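You operate a simulated robot arm through the tools that you are given. There is no shell and no other tool. Be economical: measure what you need, move in short steps, check, and stop when the job is done.

The job below is to be done with a simulated two-armed robot. You get a single attempt, and the scene is never put back.

JOB
Put the grey plastic pipe on the brown board. Take the elbow tub from the inside of the 22 mm tray and leave it on the space between the two crates. Fetch the white head labelled "24 V" from the narrow table and set it on the pale board. Take the clean basket and leave it on the shelf under the bender bench. Pick up the white tin from the top of the trestle table with one hand, pass it to the other hand and put it on the top of the wooden cabinet. Turn the hall knob to 5. Fetch the green key and set it on the window sill. Lift the boiler flap open. Do these in any order. Set down upright: grey plastic pipe, clean basket, white tin.

It is judged by the outcome, as a careful person would: the job done as asked, and still so three seconds after it is handed in. It fails if anything else is knocked over, pushed out of place, dropped, spilled or broken.

ROBOT AND FRAMES
Two 6-joint arms with two-finger parallel grippers on one trunk, on a base that drives. Base frame: it is fixed to the floor where the robot stands at the start and does not move with it; the origin is under the middle of the robot, x ahead of it, y to its left, z up; the surface under the hand at the start is at about z = 0.7. Units: m, rad, N and s.
The left shoulder is at the start at [-0.077, 0.177, 0.832], the right one opposite. With the tool pointing down near the work surface each hand reaches from about 0.2 to 0.74 m from the robot's upright axis, wherever it stands, measured 20 degrees to its own side. Places, roughly: boiler flap [1.5, 1.1, 1.2]; brown board (26x20x2 cm) [-0.1, -1.4, 0.5]; clean basket (5x5x8 cm) [0.3, -0.9, 0.8]; elbow tub [-0.5, -2, 1]; green key (3x8x7 cm) [-3.6, 2.5, 0.6]; grey plastic pipe (3x3x6 cm) [0.7, 0, 0.7]; hall knob [-3.7, 2.4, 1.2]; pale board (26x20x2 cm) [0, -1.2, 0.5]; shelf under the bender bench [-2.2, -1.5, 0.3]; space between the two crates (26x20 cm) [-0.06, -1.42, 0.92]; top of the wooden cabinet [0.7, -0.1, 0.7]; white head [0.25, -0.75, 0.75]; white tin [-1, -0.25, 0.75]; window sill (15x124 cm) [-3.08, 3.58, 1.08]. Payload 1.57 kg a hand.
Tool frame (each hand has its own): the origin (TCP) lies between the finger pads and is the grasp point; the fingertips stand 0.03 m ahead of it; z points along the fingers, y is the line along which they close. The gripper opens to 0.08 m. The fingers are 0.017 m wide and 0.012 m thick; the gripper's body (0.04 by 0.082 m) begins 0.08 m behind the TCP.
Orientation is that of the tool frame in the base frame, as a unit quaternion [x, y, z, w]. With the fingers straight down and closing along the base's y, the tool's x points along the base's -x, its y along +y and its z along -z.

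CONTROLS
- The arms move only by the tool play_rows. It takes "left_series", "right_series" or both (then of equal length, played together; a hand with none holds still); each is a list of rows, each an object of numbers (a shift or turn left out is 0, a gripper value left out holds the last): "wx", "wy", "wz": the turn, a rotation vector about the tool's x, y, z in units of 60 degrees (1.0 is 60 degrees); "x", "y", "z": the shift along the tool's x, y, z in units of 250 mm (1.0 is 250 mm); "jaw": the opening, from 0 (shut) to 1 (fully open). In form: [{"wx": .., "wy": .., "wz": .., "x": .., "y": .., "z": .., "jaw": ..}, ...]. A call has 1 to 8 rows; each row is the pose to reach, as a shift and turn from the pose commanded when the call began, along the tool's axes at that moment. A call with a number of a shift or a turn outside -1 to 1 is refused whole. A row lasts 0.2 s, in which the tool goes at most 0.05 m and 0.15 rad; a call with a longer step from one row to the next is refused whole, and so is a gripper value outside its range. Where a pose cannot be reached the arm comes as near as it can. A force on the tool above 40 N (or 10 N above the force at the start of the call, whichever is more), or a blocked arm, ends the call early, and 0.2 s more pass. Each finger travels about 0.072 m/s and halts on what it meets, pressing with about 20 N; the grip force reading is that of the motor and also rises with nothing between the fingers. The clock runs only during rows and for 0.2 s after the last one: add rows that repeat a pose to give the fingers time. The reply holds the time, the measured pose of the TCP, the force on the tool along the base axes, the opening and the grip force, in the units named above and with some noise, with the torque about the TCP (base axes, N m) and any sound that the robot's microphone picked up, and new pictures: "pictures" is both (left out), scene, wrist or none (wrist: the cameras of the hands that moved).
- Cameras (640 x 400 px; columns grow to the right, rows downward): "scene" is now at [-0.029, -0.0608, 1.5405]; the picture's right is [-1.00, -0.01, 0.00], its down [-0.00, 0.88, -0.48] and it looks along [0.00, -0.48, -0.88] (base axes); focal length 214 px, centre (320, 200). "left" rides on the left gripper at [0.072, 0.007, -0.122] in its tool frame; the picture's right is [-0.09, 1.00, 0.00], its down [-0.84, -0.08, -0.54] and it looks along [-0.54, -0.05, 0.84] (tool axes); focal length 238 px, centre (320, 200). "right" rides on the right gripper at [0.072, -0.007, -0.122] in its tool frame; the picture's right is [0.09, 1.00, 0.00], its down [-0.84, 0.08, -0.54] and it looks along [-0.54, 0.05, 0.84] (tool axes); focal length 238 px, centre (320, 200). There is no depth. A picture from a camera that has moved, and an enlarged one, comes with that camera's place and axes in the base frame and with its lens. The place of the scene camera against the robot may be out by one fixed shift of up to 0.018 m in any direction.
- move_column(by): slides the trunk up (or, below 0, down) by that many m; the arms and the scene camera ride with it, the base frame stays. It gives what a move gives, with no picture.
- steer(legs): drives the robot by 1 to 6 legs, each [ahead, left, turn to the left] in m, m and rad, along the robot's own axes; the way and the turn of a leg run together, so that a leg with both is an arc; at most 1.5 m and 3.142 rad a leg. The arms and the cameras ride along, it lands a little off, and it stops where it bumps. It gives what a move gives, and a new picture of the scene camera.
- head_to(pan, tilt): turns the head with the scene camera to pan (to the left, within 2.496 rad either way) and tilt (down, from -0.506 to 1.204), counted from straight ahead of the robot. It gives what a move gives, and a new picture of the scene camera.
- inspect(camera, box): a new picture of the part [left, top, right, bottom] of that camera's present view, enlarged. No time passes.
- close_job(): hands the job in; it is judged then, once.

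Work in short steps. Places have to be worked out from the pictures, the camera data and where the tool is seen: move nearer, look again, correct. Check each grasp and each placing, and mend what went wrong. You have 217 turns and 260 pictures in all, those below and enlarged ones among them. Open the grippers and draw the arms clear of the work before you hand the job in, unless the task says otherwise.

The tools are called as name(argument=value, ...) on one line, values as JSON. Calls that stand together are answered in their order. play_rows: Moves the arms, as the interface text tells. Its arguments: {"type":"object","properties":{"left_series":{"type":"array"},"right_series":{"type":"array"},"pictures":{"type":"string","enum":["both","scene","wrist","none"]}},"required":[]} The other tools are called the same way: move_column (by) slides the trunk up or down; steer (legs) drives the base; head_to (pan, tilt) turns the head that bears the scene camera; inspect (camera, box) takes an enlarged picture of a part of a camera's view; close_job () hands the job in.

At the start:

```text
time: 0.0
left_position: [0.4738, -0.035, 1.016]
left_ee_rot: [0.0, 1.0, -0.001, 0.001]
left_ft_force: [0.8, 0.8, 0.7]
left_wrist_torque: [-0.01, -0.01, 0.0]
left_grip_width: 0.08
left_grip_force: 0.1
right_position: [0.3551, -0.4501, 1.0665]
right_ee_rot: [-0.001, 1.0, 0.0, 0.0]
right_ft_force: [0.5, -0.3, -0.5]
right_wrist_torque: [-0.04, 0.04, 0.01]
right_grip_width: 0.0801
right_grip_force: 0.0
trunk travel left (down, up): [-0.275, 0.053]
robot x, y, heading: [-0.0019, -0.004, -0.001]
head pan, tilt: [-1.566, 1.07]
```

scene: 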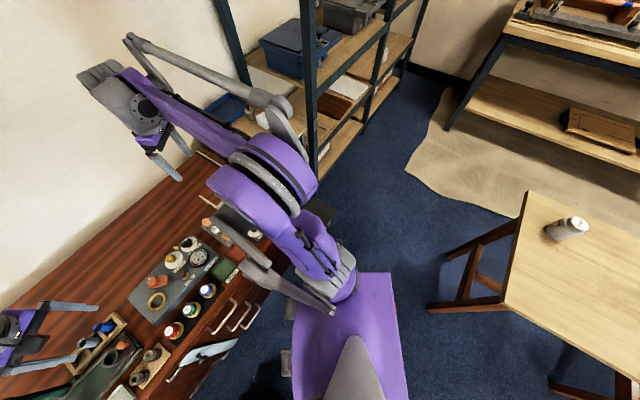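
right: 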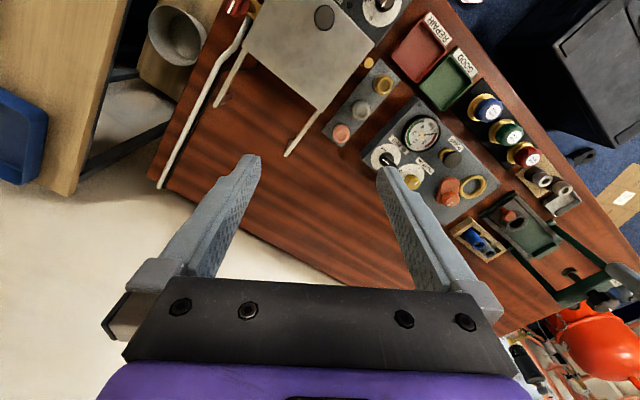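
left: 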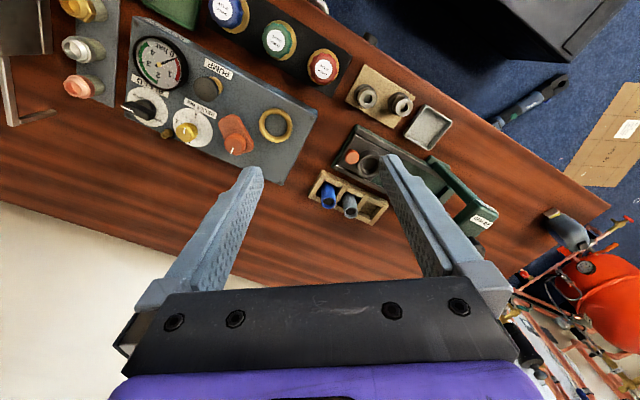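

The start pictures show a bench ahead and shelves to the right. I look around with the head to map the room.

head_to(pan=0.0, tilt=0.9)

head_to(pan=-1.0, tilt=0.5)

head_to(pan=-2.2, tilt=0.4)

head_to(pan=2.3, tilt=0.2)

head_to(pan=0.8, tilt=0.3)

```text
time: 1.6
left_position: [0.4751, -0.0348, 1.0151]
left_ee_rot: [0.001, 1.0, 0.0, 0.0]
left_ft_force: [0.3, 0.5, -0.2]
left_wrist_torque: [-0.01, 0.04, 0.0]
left_grip_width: 0.0801
left_grip_force: 0.0
right_position: [0.3552, -0.449, 1.066]
right_ee_rot: [0.0, 1.0, 0.0, 0.0]
right_ft_force: [0.4, -0.3, -0.2]
right_wrist_torque: [-0.02, 0.02, 0.02]
right_grip_width: 0.0798
right_grip_force: 0.1
trunk travel left (down, up): [-0.275, 0.053]
robot x, y, heading: [0.0017, -0.0004, -0.006]
head pan, tilt: [0.0, 0.901]
camera scene: at [0.0461, 0.0044, 1.5523], right [0.0, -1.0, 0.0], down [-0.78, 0.0, -0.62], along [0.62, 0.0, -0.78], focal length 214 px, centre (320, 200)
```

scene: 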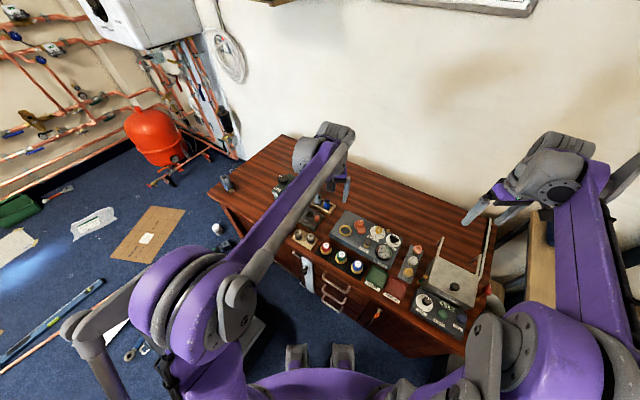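

```text
time: 2.9
left_position: [0.4748, -0.0346, 1.0157]
left_ee_rot: [0.0, 1.0, 0.0, 0.0]
left_ft_force: [0.6, 0.1, 0.2]
left_wrist_torque: [0.01, 0.0, 0.04]
left_grip_width: 0.08
left_grip_force: 0.1
right_position: [0.3556, -0.4488, 1.066]
right_ee_rot: [-0.001, 1.0, 0.0, 0.0]
right_ft_force: [0.1, -0.3, 0.2]
right_wrist_torque: [0.01, 0.03, 0.03]
right_grip_width: 0.08
right_grip_force: 0.0
trunk travel left (down, up): [-0.275, 0.053]
robot x, y, heading: [0.0029, -0.0023, -0.003]
head pan, tilt: [-1.0, 0.499]
camera scene: at [0.0198, -0.0721, 1.5862], right [-0.84, -0.54, 0.0], down [-0.26, 0.4, -0.88], along [0.47, -0.74, -0.48], focal length 214 px, centre (320, 200)
```

scene: 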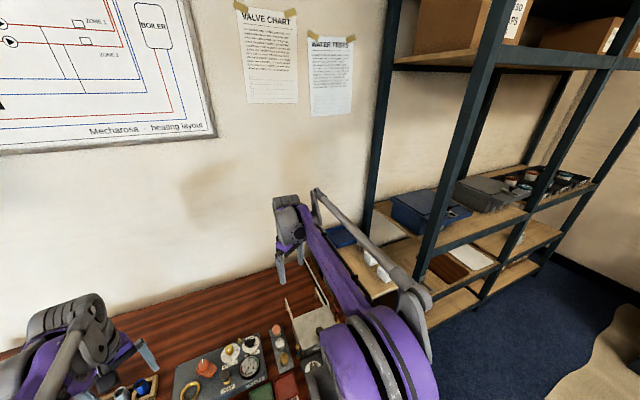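

```text
time: 4.3
left_position: [0.4728, -0.035, 1.0162]
left_ee_rot: [0.0, 1.0, 0.0, 0.0]
left_ft_force: [0.3, -0.5, 1.2]
left_wrist_torque: [0.0, 0.0, 0.01]
left_grip_width: 0.0799
left_grip_force: 0.1
right_position: [0.3545, -0.4483, 1.0663]
right_ee_rot: [0.0, 1.0, 0.0, 0.0]
right_ft_force: [-0.2, 0.2, 0.9]
right_wrist_torque: [-0.02, 0.01, -0.02]
right_grip_width: 0.0802
right_grip_force: 0.0
trunk travel left (down, up): [-0.275, 0.053]
robot x, y, heading: [0.0022, 0.0014, -0.002]
head pan, tilt: [-2.201, 0.4]
camera scene: at [-0.0839, -0.0705, 1.5954], right [-0.81, 0.59, 0.0], down [0.23, 0.31, -0.92], along [-0.54, -0.74, -0.39], focal length 214 px, centre (320, 200)
```

scene: 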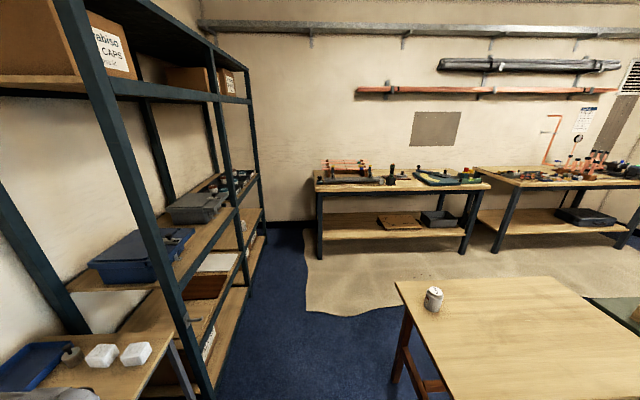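

```text
time: 7.9
left_position: [0.4733, -0.0352, 1.0151]
left_ee_rot: [0.0, 1.0, 0.0, 0.0]
left_ft_force: [0.0, -0.2, -0.4]
left_wrist_torque: [-0.02, 0.02, 0.02]
left_grip_width: 0.0803
left_grip_force: 0.0
right_position: [0.354, -0.4493, 1.0677]
right_ee_rot: [0.0, 1.0, 0.0, 0.0]
right_ft_force: [-0.9, 0.0, -0.2]
right_wrist_torque: [0.02, 0.0, 0.02]
right_grip_width: 0.0799
right_grip_force: 0.0
trunk travel left (down, up): [-0.275, 0.053]
robot x, y, heading: [0.0003, -0.0028, 0.001]
head pan, tilt: [2.3, 0.201]
camera scene: at [-0.0915, 0.0739, 1.6139], right [0.75, 0.67, 0.0], down [0.13, -0.15, -0.98], along [-0.65, 0.73, -0.2], focal length 214 px, centre (320, 200)
```

scene: 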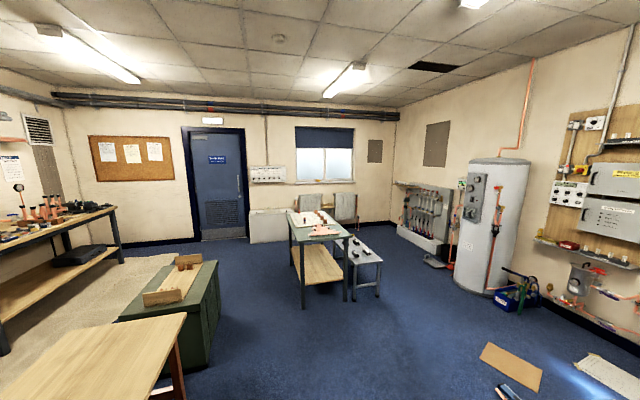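

```text
time: 9.5
left_position: [0.4756, -0.0351, 1.0166]
left_ee_rot: [0.0, 1.0, 0.0, -0.001]
left_ft_force: [0.5, 0.4, -0.7]
left_wrist_torque: [0.02, 0.02, 0.02]
left_grip_width: 0.0798
left_grip_force: 0.0
right_position: [0.3544, -0.4488, 1.0658]
right_ee_rot: [0.0, 1.0, 0.001, 0.0]
right_ft_force: [0.0, -1.3, 0.3]
right_wrist_torque: [0.01, -0.01, 0.01]
right_grip_width: 0.0799
right_grip_force: 0.2
trunk travel left (down, up): [-0.275, 0.053]
robot x, y, heading: [-0.0023, -0.0027, 0.001]
head pan, tilt: [0.799, 0.3]
camera scene: at [0.0357, 0.0714, 1.6046], right [0.72, -0.7, 0.0], down [-0.21, -0.21, -0.96], along [0.67, 0.69, -0.3], focal length 214 px, centre (320, 200)
```

scene: 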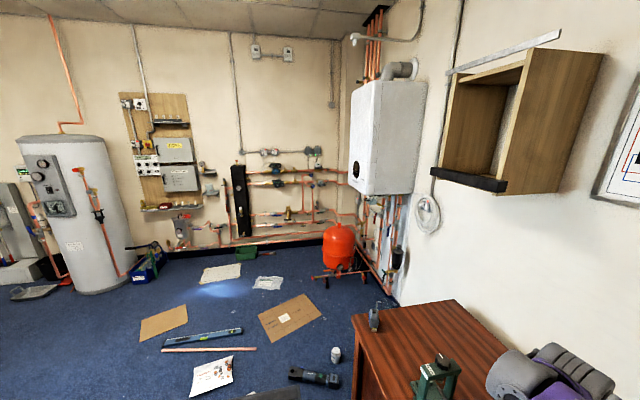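

The overall layout is clear. I enlarge the cabinet top from the left hand camera to find the grey plastic pipe.

inspect(camera="left", box=[280, 40, 520, 230])

inspect(camera="left", box=[40, 0, 360, 200])

inspect(camera="right", box=[120, 0, 440, 200])

head_to(pan=-1.1, tilt=0.9)

```text
2.11 times, centred on (400, 135) of left
camera zoom: at [0.4029, -0.0287, 1.1371], right [0.09, 1.0, 0.0], down [0.84, -0.08, 0.54], along [0.54, -0.05, -0.84], focal length 502 px, centre (152, 337)
```

zoom: 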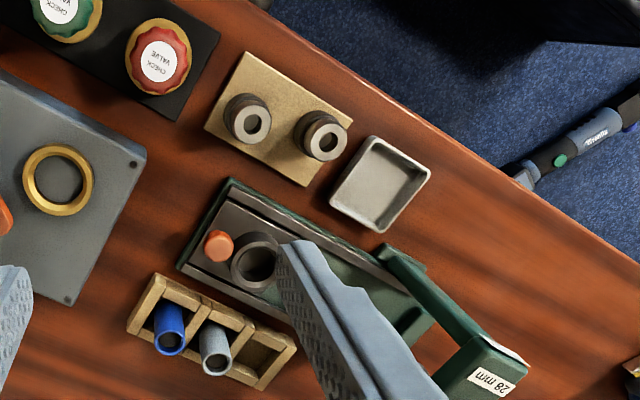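

```text
2.00 times, centred on (200, 100) of left
camera zoom: at [0.4029, -0.0287, 1.1371], right [0.09, 1.0, 0.0], down [0.84, -0.08, 0.54], along [0.54, -0.05, -0.84], focal length 477 px, centre (560, 400)
```

zoom: 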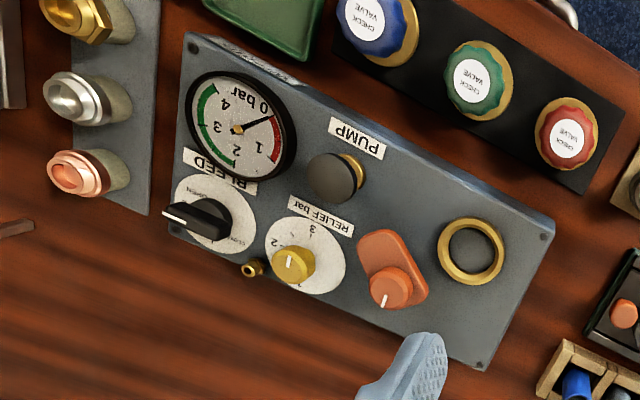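

```text
2.00 times, centred on (280, 100) of right
camera zoom: at [0.2825, -0.4557, 1.189], right [-0.09, 1.0, 0.0], down [0.84, 0.08, 0.54], along [0.54, 0.05, -0.84], focal length 477 px, centre (400, 400)
```

zoom: 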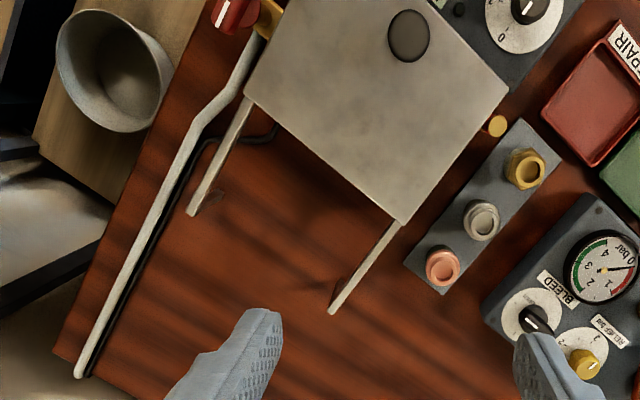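

```text
time: 11.4
left_position: [0.4738, -0.0345, 1.0149]
left_ee_rot: [0.0, 1.0, 0.0, 0.0]
left_ft_force: [0.3, -0.4, 0.0]
left_wrist_torque: [0.0, 0.01, -0.01]
left_grip_width: 0.0799
left_grip_force: 0.1
right_position: [0.3566, -0.4487, 1.0661]
right_ee_rot: [0.001, 1.0, 0.0, 0.0]
right_ft_force: [0.0, -0.6, 0.9]
right_wrist_torque: [-0.04, -0.02, -0.03]
right_grip_width: 0.0801
right_grip_force: 0.0
trunk travel left (down, up): [-0.275, 0.053]
robot x, y, heading: [-0.0014, -0.0001, -0.004]
head pan, tilt: [-1.1, 0.901]
camera scene: at [0.005, -0.0629, 1.5524], right [-0.89, -0.45, 0.0], down [-0.36, 0.7, -0.62], along [0.28, -0.55, -0.78], focal length 214 px, centre (320, 200)
```

scene: 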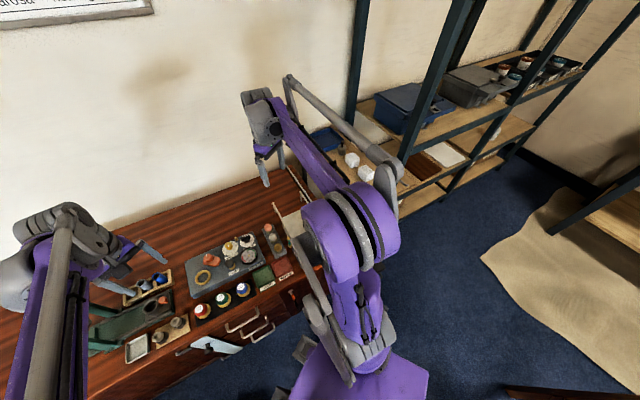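

The grey plastic pipe stands in the small three-slot wooden rack beside the blue one, at about [0.66, 0.0]. I bring the left hand closer above it to look.

play_rows(left_series=[{"x": -0.12, "y": 0.02, "z": 0.08}, {"x": -0.24, "y": 0.04, "z": 0.16}, {"x": -0.36, "y": 0.06, "z": 0.24}, {"x": -0.48, "y": 0.08, "z": 0.32}, {"x": -0.6, "y": 0.12, "z": 0.4}, {"x": -0.6, "y": 0.12, "z": 0.4}], pictures="wrist")

inspect(camera="scene", box=[280, 30, 600, 230])

```text
time: 12.8
left_position: [0.6245, -0.0041, 0.9174]
left_ee_rot: [0.0, 1.0, 0.0, 0.0]
left_ft_force: [0.2, -0.1, 0.5]
left_wrist_torque: [0.01, -0.01, -0.01]
left_grip_width: 0.0798
left_grip_force: 0.1
right_position: [0.3529, -0.45, 1.0673]
right_ee_rot: [-0.001, 1.0, 0.001, -0.001]
right_ft_force: [0.5, 0.0, 0.6]
right_wrist_torque: [-0.02, -0.04, 0.02]
right_grip_width: 0.0799
right_grip_force: 0.1
trunk travel left (down, up): [-0.275, 0.053]
robot x, y, heading: [-0.0019, -0.002, -0.003]
head pan, tilt: [-1.1, 0.901]
camera left: at [0.5528, 0.0019, 1.0373], right [0.09, 1.0, 0.0], down [0.84, -0.08, 0.54], along [0.54, -0.05, -0.84], focal length 238 px, centre (320, 200)
```

left: 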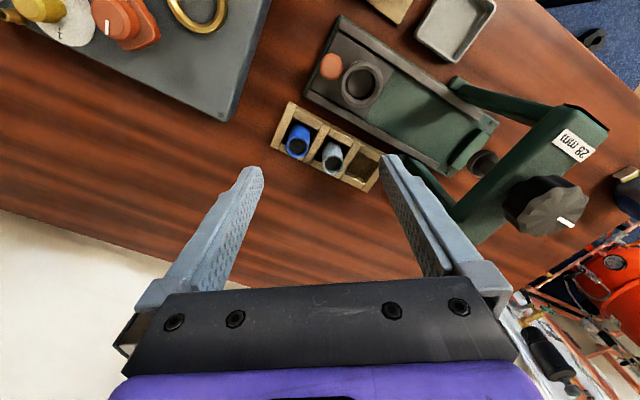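

```text
2.00 times, centred on (440, 130) of scene
camera zoom: at [0.0041, -0.0631, 1.5523], right [-0.89, -0.45, 0.0], down [-0.36, 0.7, -0.62], along [0.28, -0.55, -0.78], focal length 429 px, centre (80, 340)
```

zoom: 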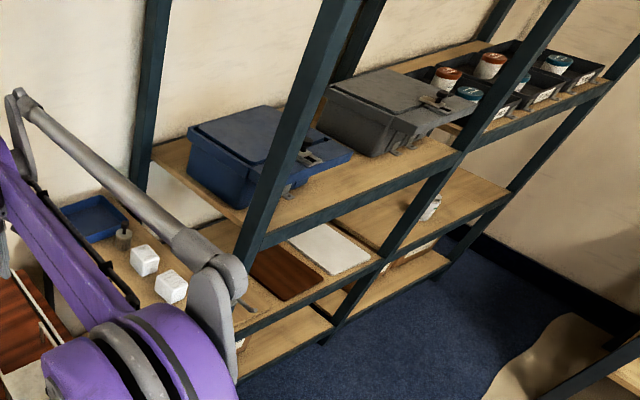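

By triangulation the pipe's top rim is at about [0.665, 0.006, 0.777]. I enlarge the view to judge the rack's orientation and how far the pipe stands out.

inspect(camera="left", box=[250, 90, 410, 190])

```text
4.00 times, centred on (330, 140) of left
camera zoom: at [0.5528, 0.0019, 1.0373], right [0.09, 1.0, 0.0], down [0.84, -0.08, 0.54], along [0.54, -0.05, -0.84], focal length 953 px, centre (280, 440)
```

zoom: 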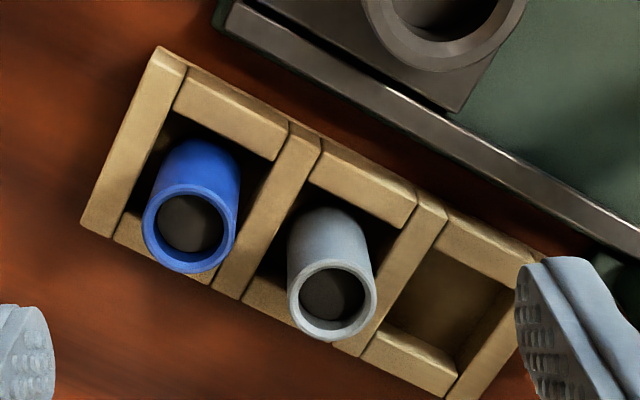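

The pipe stands about 2 cm above the rack, whose long axis is turned some 32 degrees from base y. I turn the left hand so the fingers close across the rack and come above the pipe.

play_rows(left_series=[{"wz": -0.14, "x": -0.04, "z": 0.0}, {"wz": -0.28, "x": -0.08, "y": 0.01, "z": 0.05}, {"wz": -0.42, "x": -0.12, "y": 0.02, "z": 0.1}, {"wz": -0.56, "x": -0.16, "y": 0.03, "z": 0.15}, {"wz": -0.7, "x": -0.2, "y": 0.04, "z": 0.2}, {"wz": -0.84, "x": -0.24, "y": 0.044, "z": 0.25}, {"wz": -0.967, "x": -0.24, "y": 0.044, "z": 0.3}, {"wz": -0.967, "x": -0.24, "y": 0.044, "z": 0.3}], pictures="wrist")

```text
time: 14.6
left_position: [0.6797, 0.0078, 0.8404]
left_ee_rot: [-0.485, 0.874, 0.0, 0.0]
left_ft_force: [0.3, -0.4, 0.2]
left_wrist_torque: [-0.01, 0.01, -0.01]
left_grip_width: 0.0801
left_grip_force: 0.2
left hand out of reach, approached as far as the arm can: row 6, 7, 8
right_position: [0.3543, -0.4497, 1.0668]
right_ee_rot: [0.0, 1.0, -0.001, 0.0]
right_ft_force: [0.3, -0.1, -0.4]
right_wrist_torque: [-0.01, 0.01, -0.01]
right_grip_width: 0.0801
right_grip_force: 0.0
trunk travel left (down, up): [-0.275, 0.053]
robot x, y, heading: [0.0018, -0.0016, -0.001]
head pan, tilt: [-1.1, 0.901]
camera left: at [0.6371, -0.0508, 0.9615], right [-0.8, 0.6, 0.0], down [0.51, 0.67, 0.54], along [0.33, 0.43, -0.84], focal length 238 px, centre (320, 200)
```

left: 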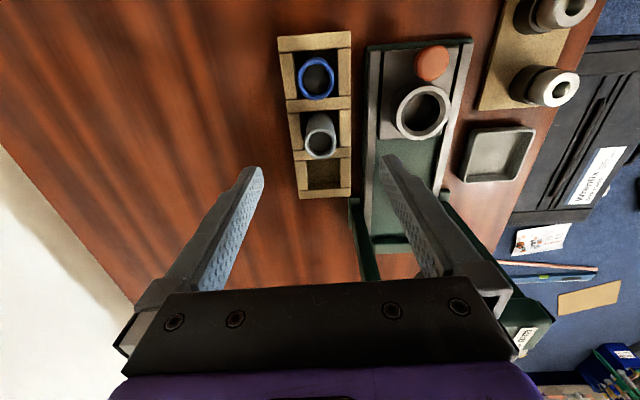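

The pipe rim is confirmed at [0.684, 0.006], just at the reach limit. I drive 6 cm ahead, as the cabinet is well clear of the base, and then recheck.

steer(legs=[[0.06, 0, 0]])

```text
time: 15.6
left_position: [0.7405, 0.0066, 0.8398]
left_ee_rot: [-0.484, 0.875, 0.0, 0.0]
left_ft_force: [0.0, 0.2, -0.2]
left_wrist_torque: [-0.01, 0.03, -0.06]
left_grip_width: 0.0801
left_grip_force: 0.0
right_position: [0.4144, -0.4494, 1.0678]
right_ee_rot: [0.001, 1.0, 0.001, 0.0]
right_ft_force: [0.1, -0.4, 0.8]
right_wrist_torque: [0.06, 0.04, 0.01]
right_grip_width: 0.0799
right_grip_force: 0.1
trunk travel left (down, up): [-0.275, 0.053]
robot x, y, heading: [0.0571, -0.0003, -0.0]
head pan, tilt: [-1.1, 0.901]
camera scene: at [0.0648, -0.0629, 1.5523], right [-0.89, -0.45, 0.0], down [-0.36, 0.7, -0.62], along [0.28, -0.55, -0.78], focal length 214 px, centre (320, 200)
```

scene: 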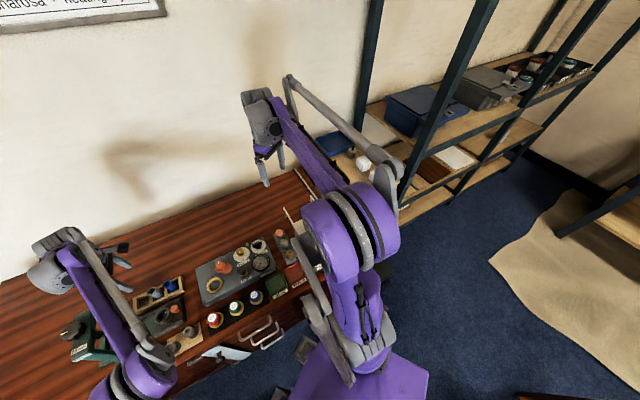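

I shift back over the pipe with the fingers still above it and check with the hand camera.

play_rows(left_series=[{"x": 0.06, "y": 0.1}, {"x": 0.122, "y": 0.19}, {"x": 0.122, "y": 0.19, "z": 0.12}, {"x": 0.122, "y": 0.19, "z": 0.12}], pictures="wrist")

```text
time: 16.6
left_position: [0.6815, 0.0069, 0.809]
left_ee_rot: [-0.485, 0.875, 0.001, 0.0]
left_ft_force: [0.3, -0.3, -0.8]
left_wrist_torque: [0.0, 0.01, -0.01]
left_grip_width: 0.0797
left_grip_force: 0.1
right_position: [0.4141, -0.4504, 1.0679]
right_ee_rot: [0.001, 1.0, 0.001, 0.0]
right_ft_force: [0.6, -0.1, -0.3]
right_wrist_torque: [0.01, 0.0, -0.02]
right_grip_width: 0.0802
right_grip_force: 0.1
trunk travel left (down, up): [-0.275, 0.053]
robot x, y, heading: [0.0626, 0.0, -0.001]
head pan, tilt: [-1.1, 0.901]
camera left: at [0.6381, -0.0518, 0.9307], right [-0.8, 0.61, 0.0], down [0.51, 0.67, 0.54], along [0.33, 0.43, -0.84], focal length 238 px, centre (320, 200)
```

left: 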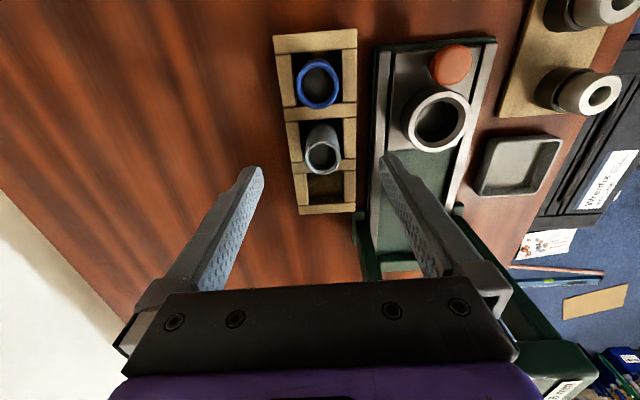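

The pipe is centred between the fingers. I narrow the jaw to clear the bender beside it, lower, and close on the pipe's top.

play_rows(left_series=[{"jaw": 0.62}, {"jaw": 0.62, "z": 0.06}, {"jaw": 0.62, "z": 0.12}, {"jaw": 0.62, "z": 0.18}, {"jaw": 0.0, "z": 0.18}, {"jaw": 0.0, "z": 0.18}, {"jaw": 0.0, "z": 0.18}], pictures="wrist")

```text
time: 18.1
left_position: [0.6834, 0.0091, 0.7651]
left_ee_rot: [-0.485, 0.875, 0.0, 0.0]
left_ft_force: [-0.4, 0.2, 0.5]
left_wrist_torque: [0.0, -0.03, -0.01]
left_grip_width: 0.0271
left_grip_force: 19.8
right_position: [0.4136, -0.4494, 1.0659]
right_ee_rot: [0.001, 1.0, 0.0, 0.0]
right_ft_force: [0.7, 0.9, -0.5]
right_wrist_torque: [-0.03, 0.0, -0.01]
right_grip_width: 0.0801
right_grip_force: 0.0
trunk travel left (down, up): [-0.275, 0.053]
robot x, y, heading: [0.0595, 0.0013, 0.005]
head pan, tilt: [-1.1, 0.901]
camera left: at [0.6386, -0.0508, 0.8861], right [-0.8, 0.61, 0.0], down [0.51, 0.67, 0.54], along [0.33, 0.43, -0.84], focal length 238 px, centre (320, 200)
```

left: 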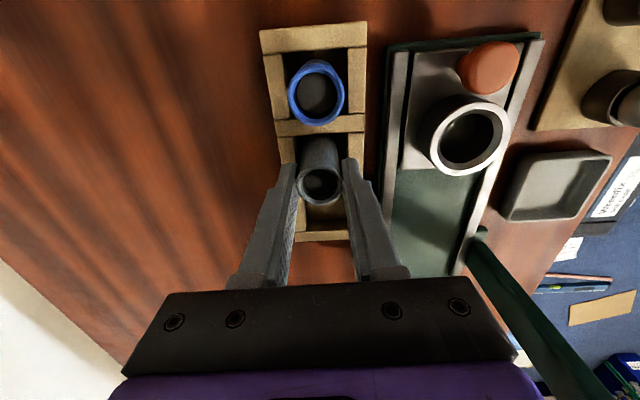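

The grip reads 27 mm, so the pipe is held. I lift it straight out of the rack.

play_rows(left_series=[{"z": -0.1}, {"z": -0.25}, {"z": -0.45}, {"z": -0.65}, {"z": -0.8}, {"z": -0.8}], pictures="wrist")

inspect(camera="right", box=[0, 0, 640, 400])

```text
time: 19.6
left_position: [0.6838, 0.0086, 0.9647]
left_ee_rot: [-0.485, 0.875, 0.0, 0.0]
left_ft_force: [0.0, 0.2, 0.2]
left_wrist_torque: [0.01, 0.03, -0.01]
left_grip_width: 0.0271
left_grip_force: 20.1
right_position: [0.4141, -0.4485, 1.0661]
right_ee_rot: [-0.001, 1.0, -0.001, -0.001]
right_ft_force: [-0.2, 0.4, -0.1]
right_wrist_torque: [-0.02, -0.04, 0.0]
right_grip_width: 0.0799
right_grip_force: 0.0
trunk travel left (down, up): [-0.275, 0.053]
robot x, y, heading: [0.0626, 0.0004, 0.006]
head pan, tilt: [-1.1, 0.901]
camera left: at [0.6402, -0.0501, 1.0861], right [-0.8, 0.61, 0.0], down [0.51, 0.67, 0.54], along [0.33, 0.43, -0.84], focal length 238 px, centre (320, 200)
```

left: 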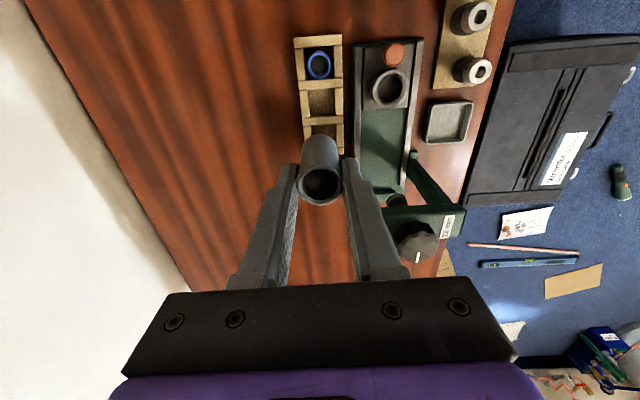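

```text
1.00 times, centred on (320, 200) of right (not enlarged: the box is as wide or as high as the picture)
camera zoom: at [0.3413, -0.4559, 1.189], right [-0.09, 1.0, 0.0], down [0.84, 0.08, 0.54], along [0.54, 0.05, -0.84], focal length 238 px, centre (320, 200)
```

zoom: 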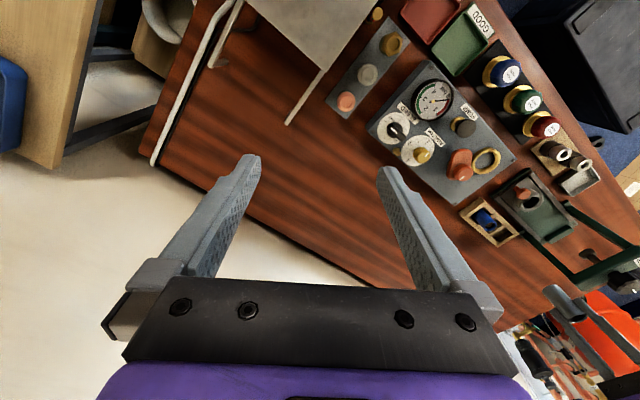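

The pipe hangs upright in the left hand. I draw both hands in toward the robot before driving to the shelf side.

play_rows(left_series=[{"x": 0.02, "y": 0.14, "wz": 0.13}, {"x": 0.04, "y": 0.28, "wz": 0.26}, {"x": 0.06, "y": 0.42, "wz": 0.39}, {"x": 0.08, "y": 0.56, "wz": 0.52}, {"x": 0.1, "y": 0.7, "wz": 0.65}, {"x": 0.11, "y": 0.84, "wz": 0.78}, {"x": 0.127, "y": 0.95, "wz": 0.9}, {"x": 0.127, "y": 0.95, "wz": 0.967}], right_series=[{"x": 0.06, "y": 0.05}, {"x": 0.12, "y": 0.1}, {"x": 0.18, "y": 0.15}, {"x": 0.24, "y": 0.2}, {"x": 0.3, "y": 0.25}, {"x": 0.36, "y": 0.3}, {"x": 0.4, "y": 0.35}, {"x": 0.4, "y": 0.4}], pictures="none")

steer(legs=[[0, 0, -0.56]])

```text
time: 21.4
left_position: [0.4656, 0.1058, 0.9656]
left_ee_rot: [0.001, 1.0, 0.001, 0.0]
left_ft_force: [0.3, -0.4, -0.3]
left_wrist_torque: [0.0, 0.02, 0.01]
left_grip_width: 0.0271
left_grip_force: 19.3
right_position: [0.3136, -0.3495, 1.0672]
right_ee_rot: [0.0, 1.0, 0.0, 0.0]
right_ft_force: [-0.1, 0.7, 0.0]
right_wrist_torque: [-0.01, 0.02, -0.04]
right_grip_width: 0.0799
right_grip_force: 0.1
trunk travel left (down, up): [-0.275, 0.053]
robot x, y, heading: [0.0578, -0.0035, 0.002]
head pan, tilt: [-1.1, 0.901]
```

```text
time: 23.3
left_position: [0.4591, -0.129, 0.9653]
left_ee_rot: [0.28, 0.96, 0.0, -0.001]
left_ft_force: [-0.1, 0.3, -0.1]
left_wrist_torque: [0.01, 0.0, -0.02]
left_grip_width: 0.027
left_grip_force: 20.4
right_position: [0.0862, -0.4316, 1.0671]
right_ee_rot: [0.28, 0.96, 0.0, 0.0]
right_ft_force: [-0.7, -0.5, 0.0]
right_wrist_torque: [0.01, 0.0, -0.01]
right_grip_width: 0.0801
right_grip_force: 0.0
trunk travel left (down, up): [-0.275, 0.053]
robot x, y, heading: [0.0581, 0.0009, -0.563]
head pan, tilt: [-1.1, 0.901]
camera scene: at [0.029, -0.0486, 1.5523], right [-1.0, 0.1, 0.0], down [0.07, 0.78, -0.62], along [-0.06, -0.62, -0.78], focal length 214 px, centre (320, 200)
```

scene: 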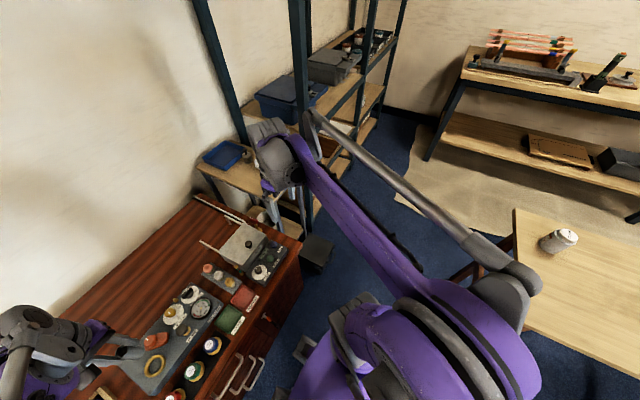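

Now I am roughly square to the shelf wall. I slide right along the aisle toward the narrow table, backing slightly to keep clear of the black box on the floor.

steer(legs=[[-0.1, 0, 0], [0, -0.45, 0]])

head_to(pan=-0.2, tilt=0.85)

```text
time: 28.5
left_position: [0.1301, -0.4547, 0.9656]
left_ee_rot: [0.282, 0.96, 0.0, 0.001]
left_ft_force: [0.4, -0.7, -0.6]
left_wrist_torque: [0.01, -0.01, 0.0]
left_grip_width: 0.0269
left_grip_force: 19.7
right_position: [-0.2416, -0.7544, 1.0673]
right_ee_rot: [0.281, 0.96, -0.001, 0.0]
right_ft_force: [0.2, 0.3, -0.5]
right_wrist_torque: [0.02, -0.01, 0.0]
right_grip_width: 0.0798
right_grip_force: 0.0
trunk travel left (down, up): [-0.275, 0.053]
robot x, y, heading: [-0.2688, -0.3246, -0.571]
head pan, tilt: [-1.1, 0.901]
camera scene: at [-0.2974, -0.3724, 1.5523], right [-1.0, 0.1, 0.0], down [0.08, 0.78, -0.62], along [-0.06, -0.62, -0.78], focal length 214 px, centre (320, 200)
```

scene: 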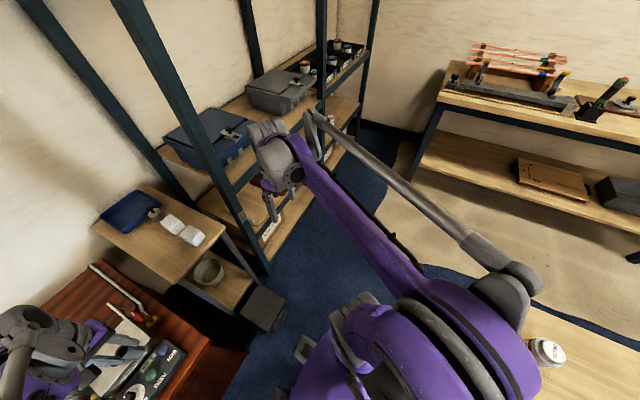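

```text
time: 29.7
left_position: [0.1313, -0.4542, 0.9653]
left_ee_rot: [0.282, 0.96, 0.0, 0.001]
left_ft_force: [0.4, -0.3, 0.2]
left_wrist_torque: [0.0, 0.01, 0.0]
left_grip_width: 0.027
left_grip_force: 20.2
right_position: [-0.241, -0.7545, 1.0668]
right_ee_rot: [0.281, 0.96, -0.001, -0.001]
right_ft_force: [-0.9, 0.9, -0.2]
right_wrist_torque: [0.01, -0.01, -0.01]
right_grip_width: 0.0801
right_grip_force: 0.1
trunk travel left (down, up): [-0.275, 0.053]
robot x, y, heading: [-0.2665, -0.3234, -0.567]
head pan, tilt: [-0.201, 0.85]
camera scene: at [-0.2339, -0.3518, 1.5562], right [-0.7, -0.72, 0.0], down [-0.54, 0.52, -0.66], along [0.47, -0.46, -0.75], focal length 214 px, centre (320, 200)
```

scene: 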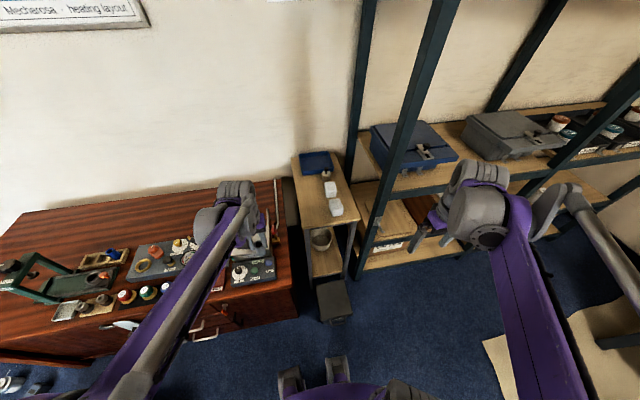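

The narrow table with blue tray and white heads is visible. I enlarge it and the shelf.

inspect(camera="scene", box=[270, 130, 390, 205])

inspect(camera="scene", box=[340, 80, 640, 268])

```text
5.33 times, centred on (330, 168) of scene
camera zoom: at [-0.2339, -0.3518, 1.5562], right [-0.7, -0.72, 0.0], down [-0.54, 0.52, -0.66], along [0.47, -0.46, -0.75], focal length 1144 px, centre (267, 373)
```

zoom: 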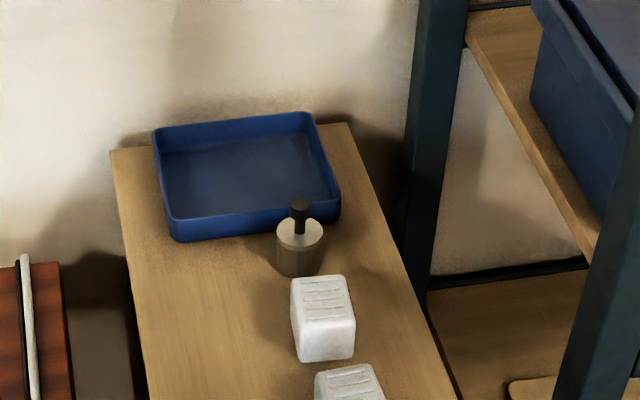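

```text
2.13 times, centred on (490, 174) of scene
camera zoom: at [-0.2339, -0.3518, 1.5562], right [-0.7, -0.72, 0.0], down [-0.54, 0.52, -0.66], along [0.47, -0.46, -0.75], focal length 456 px, centre (-42, 255)
```

zoom: 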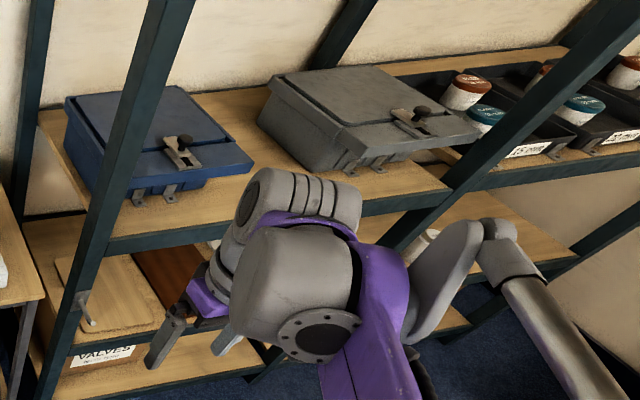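

The narrow table holds a blue tray, a small grey cylinder with black stem, and two white heads. I move the right hand over it to look closely with its camera.

play_rows(right_series=[{"x": -0.15, "y": 0.08}, {"x": -0.3, "y": 0.16}, {"x": -0.45, "y": 0.24}, {"x": -0.6, "y": 0.32}, {"x": -0.75, "y": 0.4}, {"x": -0.9, "y": 0.48, "z": 0.05}, {"x": -0.98, "y": 0.48, "z": 0.1}], pictures="wrist")

```text
time: 31.3
left_position: [0.1309, -0.4541, 0.9649]
left_ee_rot: [0.282, 0.959, 0.0, 0.0]
left_ft_force: [0.5, -0.7, 0.1]
left_wrist_torque: [0.02, 0.04, -0.02]
left_grip_width: 0.0269
left_grip_force: 20.2
right_position: [0.0325, -0.7867, 1.0413]
right_ee_rot: [0.282, 0.959, 0.0, 0.0]
right_ft_force: [0.4, 0.4, -0.1]
right_wrist_torque: [-0.01, -0.01, 0.0]
right_grip_width: 0.0801
right_grip_force: 0.1
trunk travel left (down, up): [-0.275, 0.053]
robot x, y, heading: [-0.2694, -0.3242, -0.568]
head pan, tilt: [-0.201, 0.85]
camera right: at [-0.0327, -0.7529, 1.1634], right [0.46, 0.89, 0.0], down [0.75, -0.39, 0.54], along [0.48, -0.25, -0.84], focal length 238 px, centre (320, 200)
```

right: 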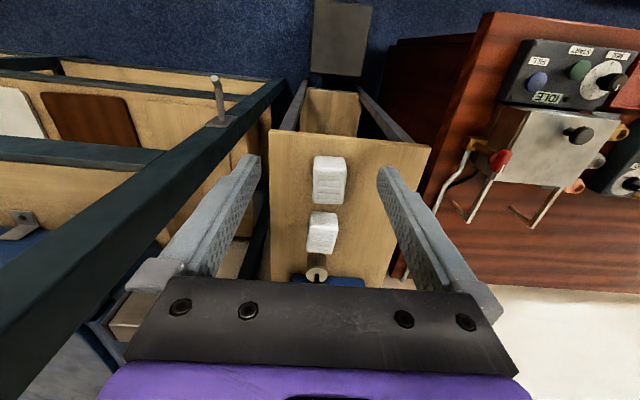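

I enlarge the two white heads to look for labels.

inspect(camera="right", box=[260, 140, 388, 300])

inspect(camera="right", box=[0, 40, 280, 215])

```text
2.50 times, centred on (324, 220) of right
camera zoom: at [-0.0327, -0.7529, 1.1634], right [0.46, 0.89, 0.0], down [0.75, -0.39, 0.54], along [0.48, -0.25, -0.84], focal length 596 px, centre (310, 150)
```

zoom: 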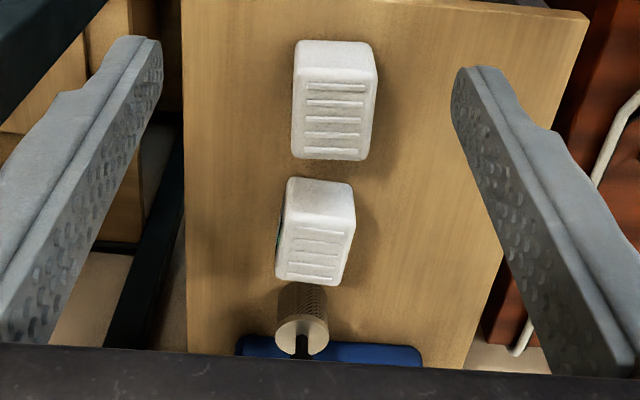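

```text
2.29 times, centred on (140, 128) of right
camera zoom: at [-0.0327, -0.7529, 1.1634], right [0.46, 0.89, 0.0], down [0.75, -0.39, 0.54], along [0.48, -0.25, -0.84], focal length 545 px, centre (731, 366)
```

zoom: 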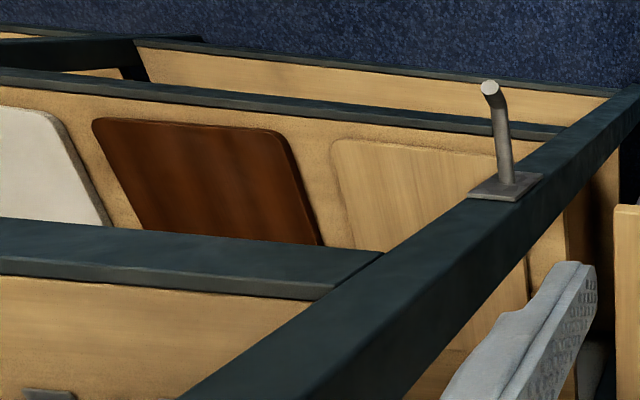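

Labels face away from here, toward the shelf. The pipe must be regripped at a slant to get under the upper shelf, so I first retract the right hand and turn round to the trestle table to set the pipe down and regrip it.

play_rows(right_series=[{"x": 0.15, "y": -0.08}, {"x": 0.3, "y": -0.16}, {"x": 0.45, "y": -0.24}, {"x": 0.6, "y": -0.32}, {"x": 0.75, "y": -0.4}, {"x": 0.9, "y": -0.48}, {"x": 0.98, "y": -0.48}], left_series=[{"x": 0.05}, {"x": 0.1}, {"x": 0.15}, {"x": 0.2}, {"x": 0.25}, {"x": 0.3}, {"x": 0.35}], pictures="none")

steer(legs=[[0, 0, -3.14]])

head_to(pan=0.2, tilt=0.95)

```text
time: 32.9
left_position: [0.0582, -0.4072, 0.9666]
left_ee_rot: [0.282, 0.96, 0.0, 0.0]
left_ft_force: [-0.5, 0.1, -0.3]
left_wrist_torque: [-0.03, 0.0, -0.01]
left_grip_width: 0.027
left_grip_force: 20.1
right_position: [-0.2425, -0.7531, 1.0407]
right_ee_rot: [0.282, 0.959, 0.0, 0.0]
right_ft_force: [-0.1, 0.3, 0.8]
right_wrist_torque: [-0.04, 0.03, 0.0]
right_grip_width: 0.0803
right_grip_force: 0.1
trunk travel left (down, up): [-0.275, 0.053]
robot x, y, heading: [-0.2687, -0.3219, -0.572]
head pan, tilt: [-0.201, 0.85]
```

```text
time: 40.8
left_position: [-0.5881, -0.2214, 0.9667]
left_ee_rot: [0.952, -0.307, 0.001, -0.001]
left_ft_force: [0.0, 0.4, 0.3]
left_wrist_torque: [0.01, 0.01, -0.03]
left_grip_width: 0.027
left_grip_force: 20.0
right_position: [-0.2686, 0.1079, 1.0406]
right_ee_rot: [0.952, -0.307, 0.0, 0.0]
right_ft_force: [-0.4, -0.3, 0.6]
right_wrist_torque: [0.01, 0.03, 0.0]
right_grip_width: 0.0801
right_grip_force: 0.0
trunk travel left (down, up): [-0.275, 0.053]
robot x, y, heading: [-0.2707, -0.324, 2.517]
head pan, tilt: [-0.201, 0.85]
camera scene: at [-0.2749, -0.2861, 1.5562], right [0.74, 0.68, 0.0], down [0.51, -0.55, -0.66], along [-0.45, 0.49, -0.75], focal length 214 px, centre (320, 200)
```

scene: 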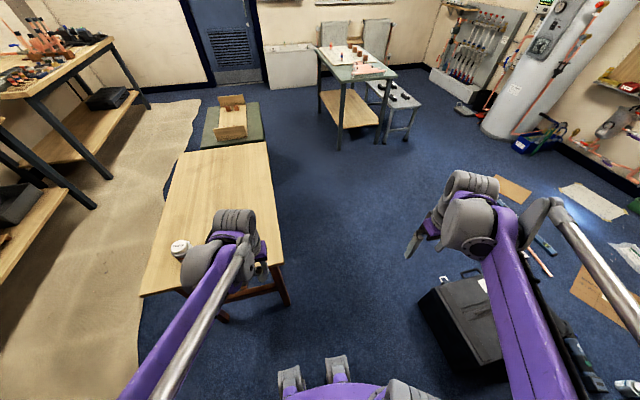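

```text
time: 41.7
left_position: [-0.5865, -0.2212, 0.9669]
left_ee_rot: [0.952, -0.307, 0.0, 0.0]
left_ft_force: [0.1, 0.0, 0.0]
left_wrist_torque: [0.02, -0.01, 0.04]
left_grip_width: 0.0269
left_grip_force: 20.8
right_position: [-0.2693, 0.107, 1.0404]
right_ee_rot: [0.951, -0.308, 0.0, 0.0]
right_ft_force: [-0.6, -0.9, 0.3]
right_wrist_torque: [0.0, 0.02, 0.0]
right_grip_width: 0.0801
right_grip_force: 0.0
trunk travel left (down, up): [-0.275, 0.053]
robot x, y, heading: [-0.2664, -0.325, 2.518]
head pan, tilt: [0.201, 0.949]
camera scene: at [-0.2881, -0.3135, 1.5487], right [0.41, 0.91, 0.0], down [0.74, -0.34, -0.58], along [-0.53, 0.24, -0.81], focal length 214 px, centre (320, 200)
```

scene: 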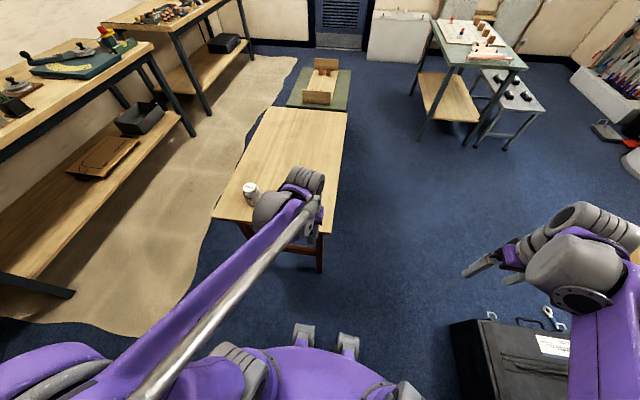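

The table's near edge runs from about [-0.67,-0.13] to [-0.95,-0.55]. I move the left hand with the pipe over the table, about 10 cm inside that edge, and look down.

play_rows(left_series=[{"x": -0.15, "y": 0.05}, {"x": -0.3, "y": 0.1}, {"x": -0.45, "y": 0.15}, {"x": -0.6, "y": 0.2}, {"x": -0.75, "y": 0.25}, {"x": -0.88, "y": 0.28, "z": 0.1}, {"x": -0.88, "y": 0.28, "z": 0.2}, {"x": -0.88, "y": 0.28, "z": 0.3}], pictures="both")

```text
time: 43.5
left_position: [-0.8081, -0.1498, 0.8913]
left_ee_rot: [0.952, -0.307, 0.0, 0.0]
left_ft_force: [-1.0, -0.9, -0.1]
left_wrist_torque: [0.01, -0.03, -0.05]
left_grip_width: 0.0269
left_grip_force: 20.0
right_position: [-0.2701, 0.1072, 1.0397]
right_ee_rot: [0.952, -0.307, 0.0, 0.0]
right_ft_force: [-0.4, 0.7, 0.2]
right_wrist_torque: [0.02, -0.01, 0.03]
right_grip_width: 0.0802
right_grip_force: 0.1
trunk travel left (down, up): [-0.275, 0.053]
robot x, y, heading: [-0.2704, -0.3258, 2.519]
head pan, tilt: [0.201, 0.949]
camera scene: at [-0.2888, -0.3133, 1.5487], right [0.41, 0.91, 0.0], down [0.74, -0.34, -0.58], along [-0.53, 0.24, -0.81], focal length 214 px, centre (320, 200)
camera left: at [-0.7532, -0.1976, 1.0131], right [-0.66, -0.75, 0.0], down [-0.63, 0.55, 0.54], along [-0.41, 0.36, -0.84], focal length 238 px, centre (320, 200)
```

scene: 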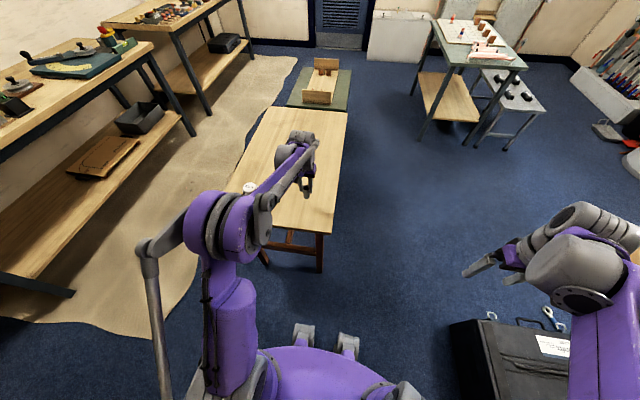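
left: 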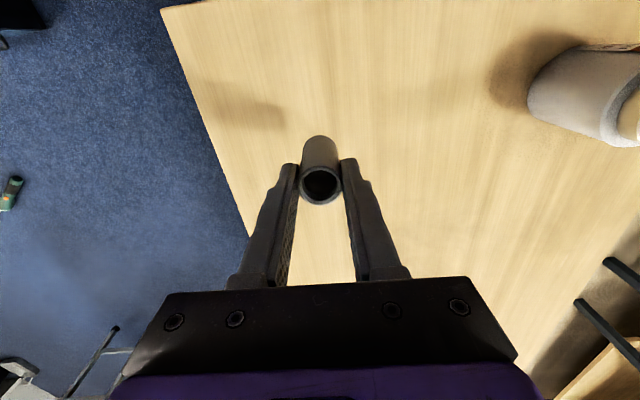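

The pipe is over clear tabletop. I lower slowly until contact.

play_rows(left_series=[{"z": 0.08}, {"z": 0.16}, {"z": 0.22}, {"z": 0.26}, {"z": 0.3}, {"z": 0.34}, {"z": 0.38}, {"z": 0.42}], pictures="wrist")

```text
time: 45.3
left_position: [-0.8056, -0.1494, 0.7895]
left_ee_rot: [0.952, -0.307, 0.0, 0.0]
left_ft_force: [1.3, -0.4, 17.4]
left_wrist_torque: [0.07, -0.08, 0.02]
left_grip_width: 0.0271
left_grip_force: 20.3
right_position: [-0.2681, 0.1068, 1.0408]
right_ee_rot: [0.952, -0.306, -0.001, 0.001]
right_ft_force: [0.8, -0.2, 0.0]
right_wrist_torque: [-0.01, -0.03, 0.0]
right_grip_width: 0.0801
right_grip_force: 0.0
trunk travel left (down, up): [-0.275, 0.053]
robot x, y, heading: [-0.2689, -0.3236, 2.521]
head pan, tilt: [0.201, 0.949]
stopped in row 8 (left hand): the force on the tool passed its limit at 60 N (the readings are from after the stop); the commanded pose is now the measured one
camera left: at [-0.7509, -0.1982, 0.9112], right [-0.66, -0.75, 0.0], down [-0.63, 0.55, 0.54], along [-0.41, 0.36, -0.84], focal length 238 px, centre (320, 200)
```

left: 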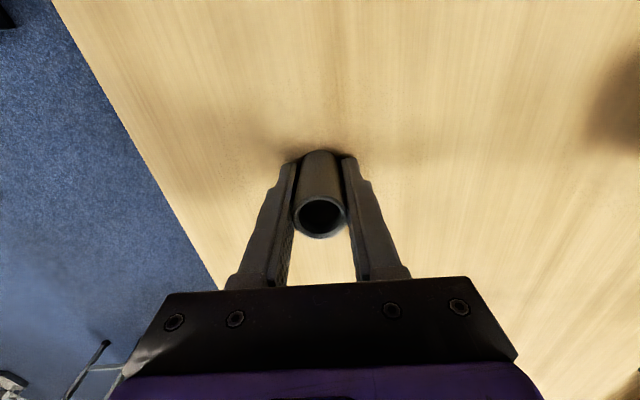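

The pipe now stands on the table (top at about z 0.75) with the fingers around its middle. I open the jaw a little and tilt the hand about the pipe so it points forward and down.

play_rows(left_series=[{"jaw": 0.6}, {"jaw": 0.6}, {"jaw": 0.6}], pictures="none")

play_rows(left_series=[{"wy": -0.12}, {"wy": -0.24}, {"wy": -0.36}, {"wy": -0.48}, {"wy": -0.6}, {"wy": -0.72}, {"wy": -0.84}, {"wy": -0.96}], pictures="both")

```text
time: 46.1
left_position: [-0.807, -0.1529, 0.7908]
left_ee_rot: [0.952, -0.307, -0.001, 0.001]
left_ft_force: [-11.7, -14.6, 31.0]
left_wrist_torque: [-0.07, 0.03, 0.28]
left_grip_width: 0.033
left_grip_force: 0.1
right_position: [-0.2699, 0.1046, 1.0418]
right_ee_rot: [0.952, -0.307, -0.001, 0.0]
right_ft_force: [-0.6, -0.2, 0.6]
right_wrist_torque: [0.01, 0.01, -0.03]
right_grip_width: 0.0802
right_grip_force: 0.0
trunk travel left (down, up): [-0.275, 0.053]
robot x, y, heading: [-0.2666, -0.3261, 2.517]
head pan, tilt: [0.201, 0.949]
```

```text
time: 46.6
left_position: [-0.8039, -0.1563, 0.7905]
left_ee_rot: [0.948, -0.306, -0.084, -0.024]
left_ft_force: [10.5, -20.6, 35.6]
left_wrist_torque: [-0.13, -0.86, -0.69]
left_grip_width: 0.0383
left_grip_force: 0.2
right_position: [-0.2682, 0.1043, 1.0415]
right_ee_rot: [0.952, -0.306, -0.002, -0.001]
right_ft_force: [0.0, -0.6, 1.1]
right_wrist_torque: [0.0, -0.01, -0.04]
right_grip_width: 0.0802
right_grip_force: 0.0
trunk travel left (down, up): [-0.275, 0.053]
robot x, y, heading: [-0.2675, -0.3256, 2.517]
head pan, tilt: [0.201, 0.949]
stopped in row 2 (left hand): the force on the tool passed its limit at 52 N (the readings are from after the stop); the commanded pose is now the measured one
camera scene: at [-0.2845, -0.3165, 1.5489], right [0.41, 0.91, 0.0], down [0.74, -0.33, -0.58], along [-0.53, 0.24, -0.81], focal length 214 px, centre (320, 200)
camera left: at [-0.732, -0.2162, 0.8979], right [-0.65, -0.76, 0.02], down [-0.55, 0.49, 0.68], along [-0.52, 0.43, -0.73], focal length 238 px, centre (320, 200)
```

scene: 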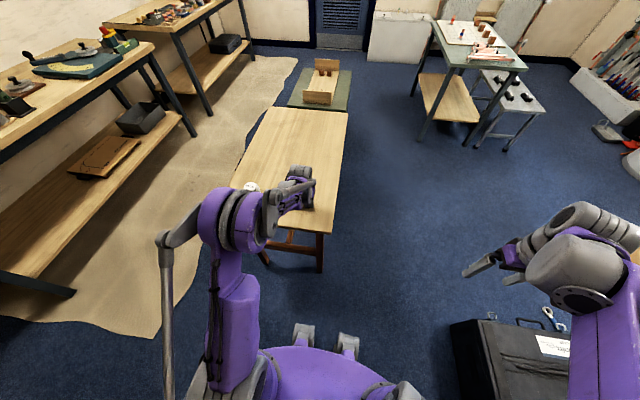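
left: 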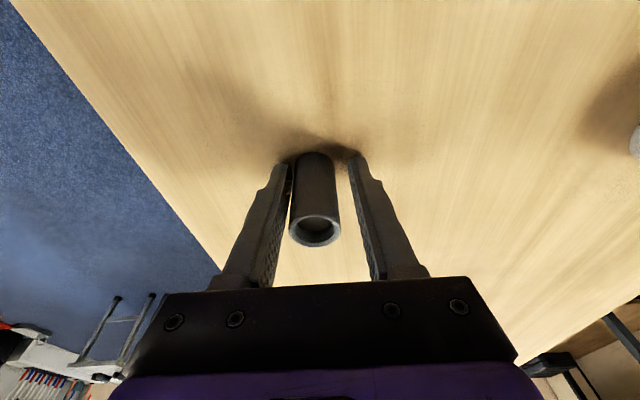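

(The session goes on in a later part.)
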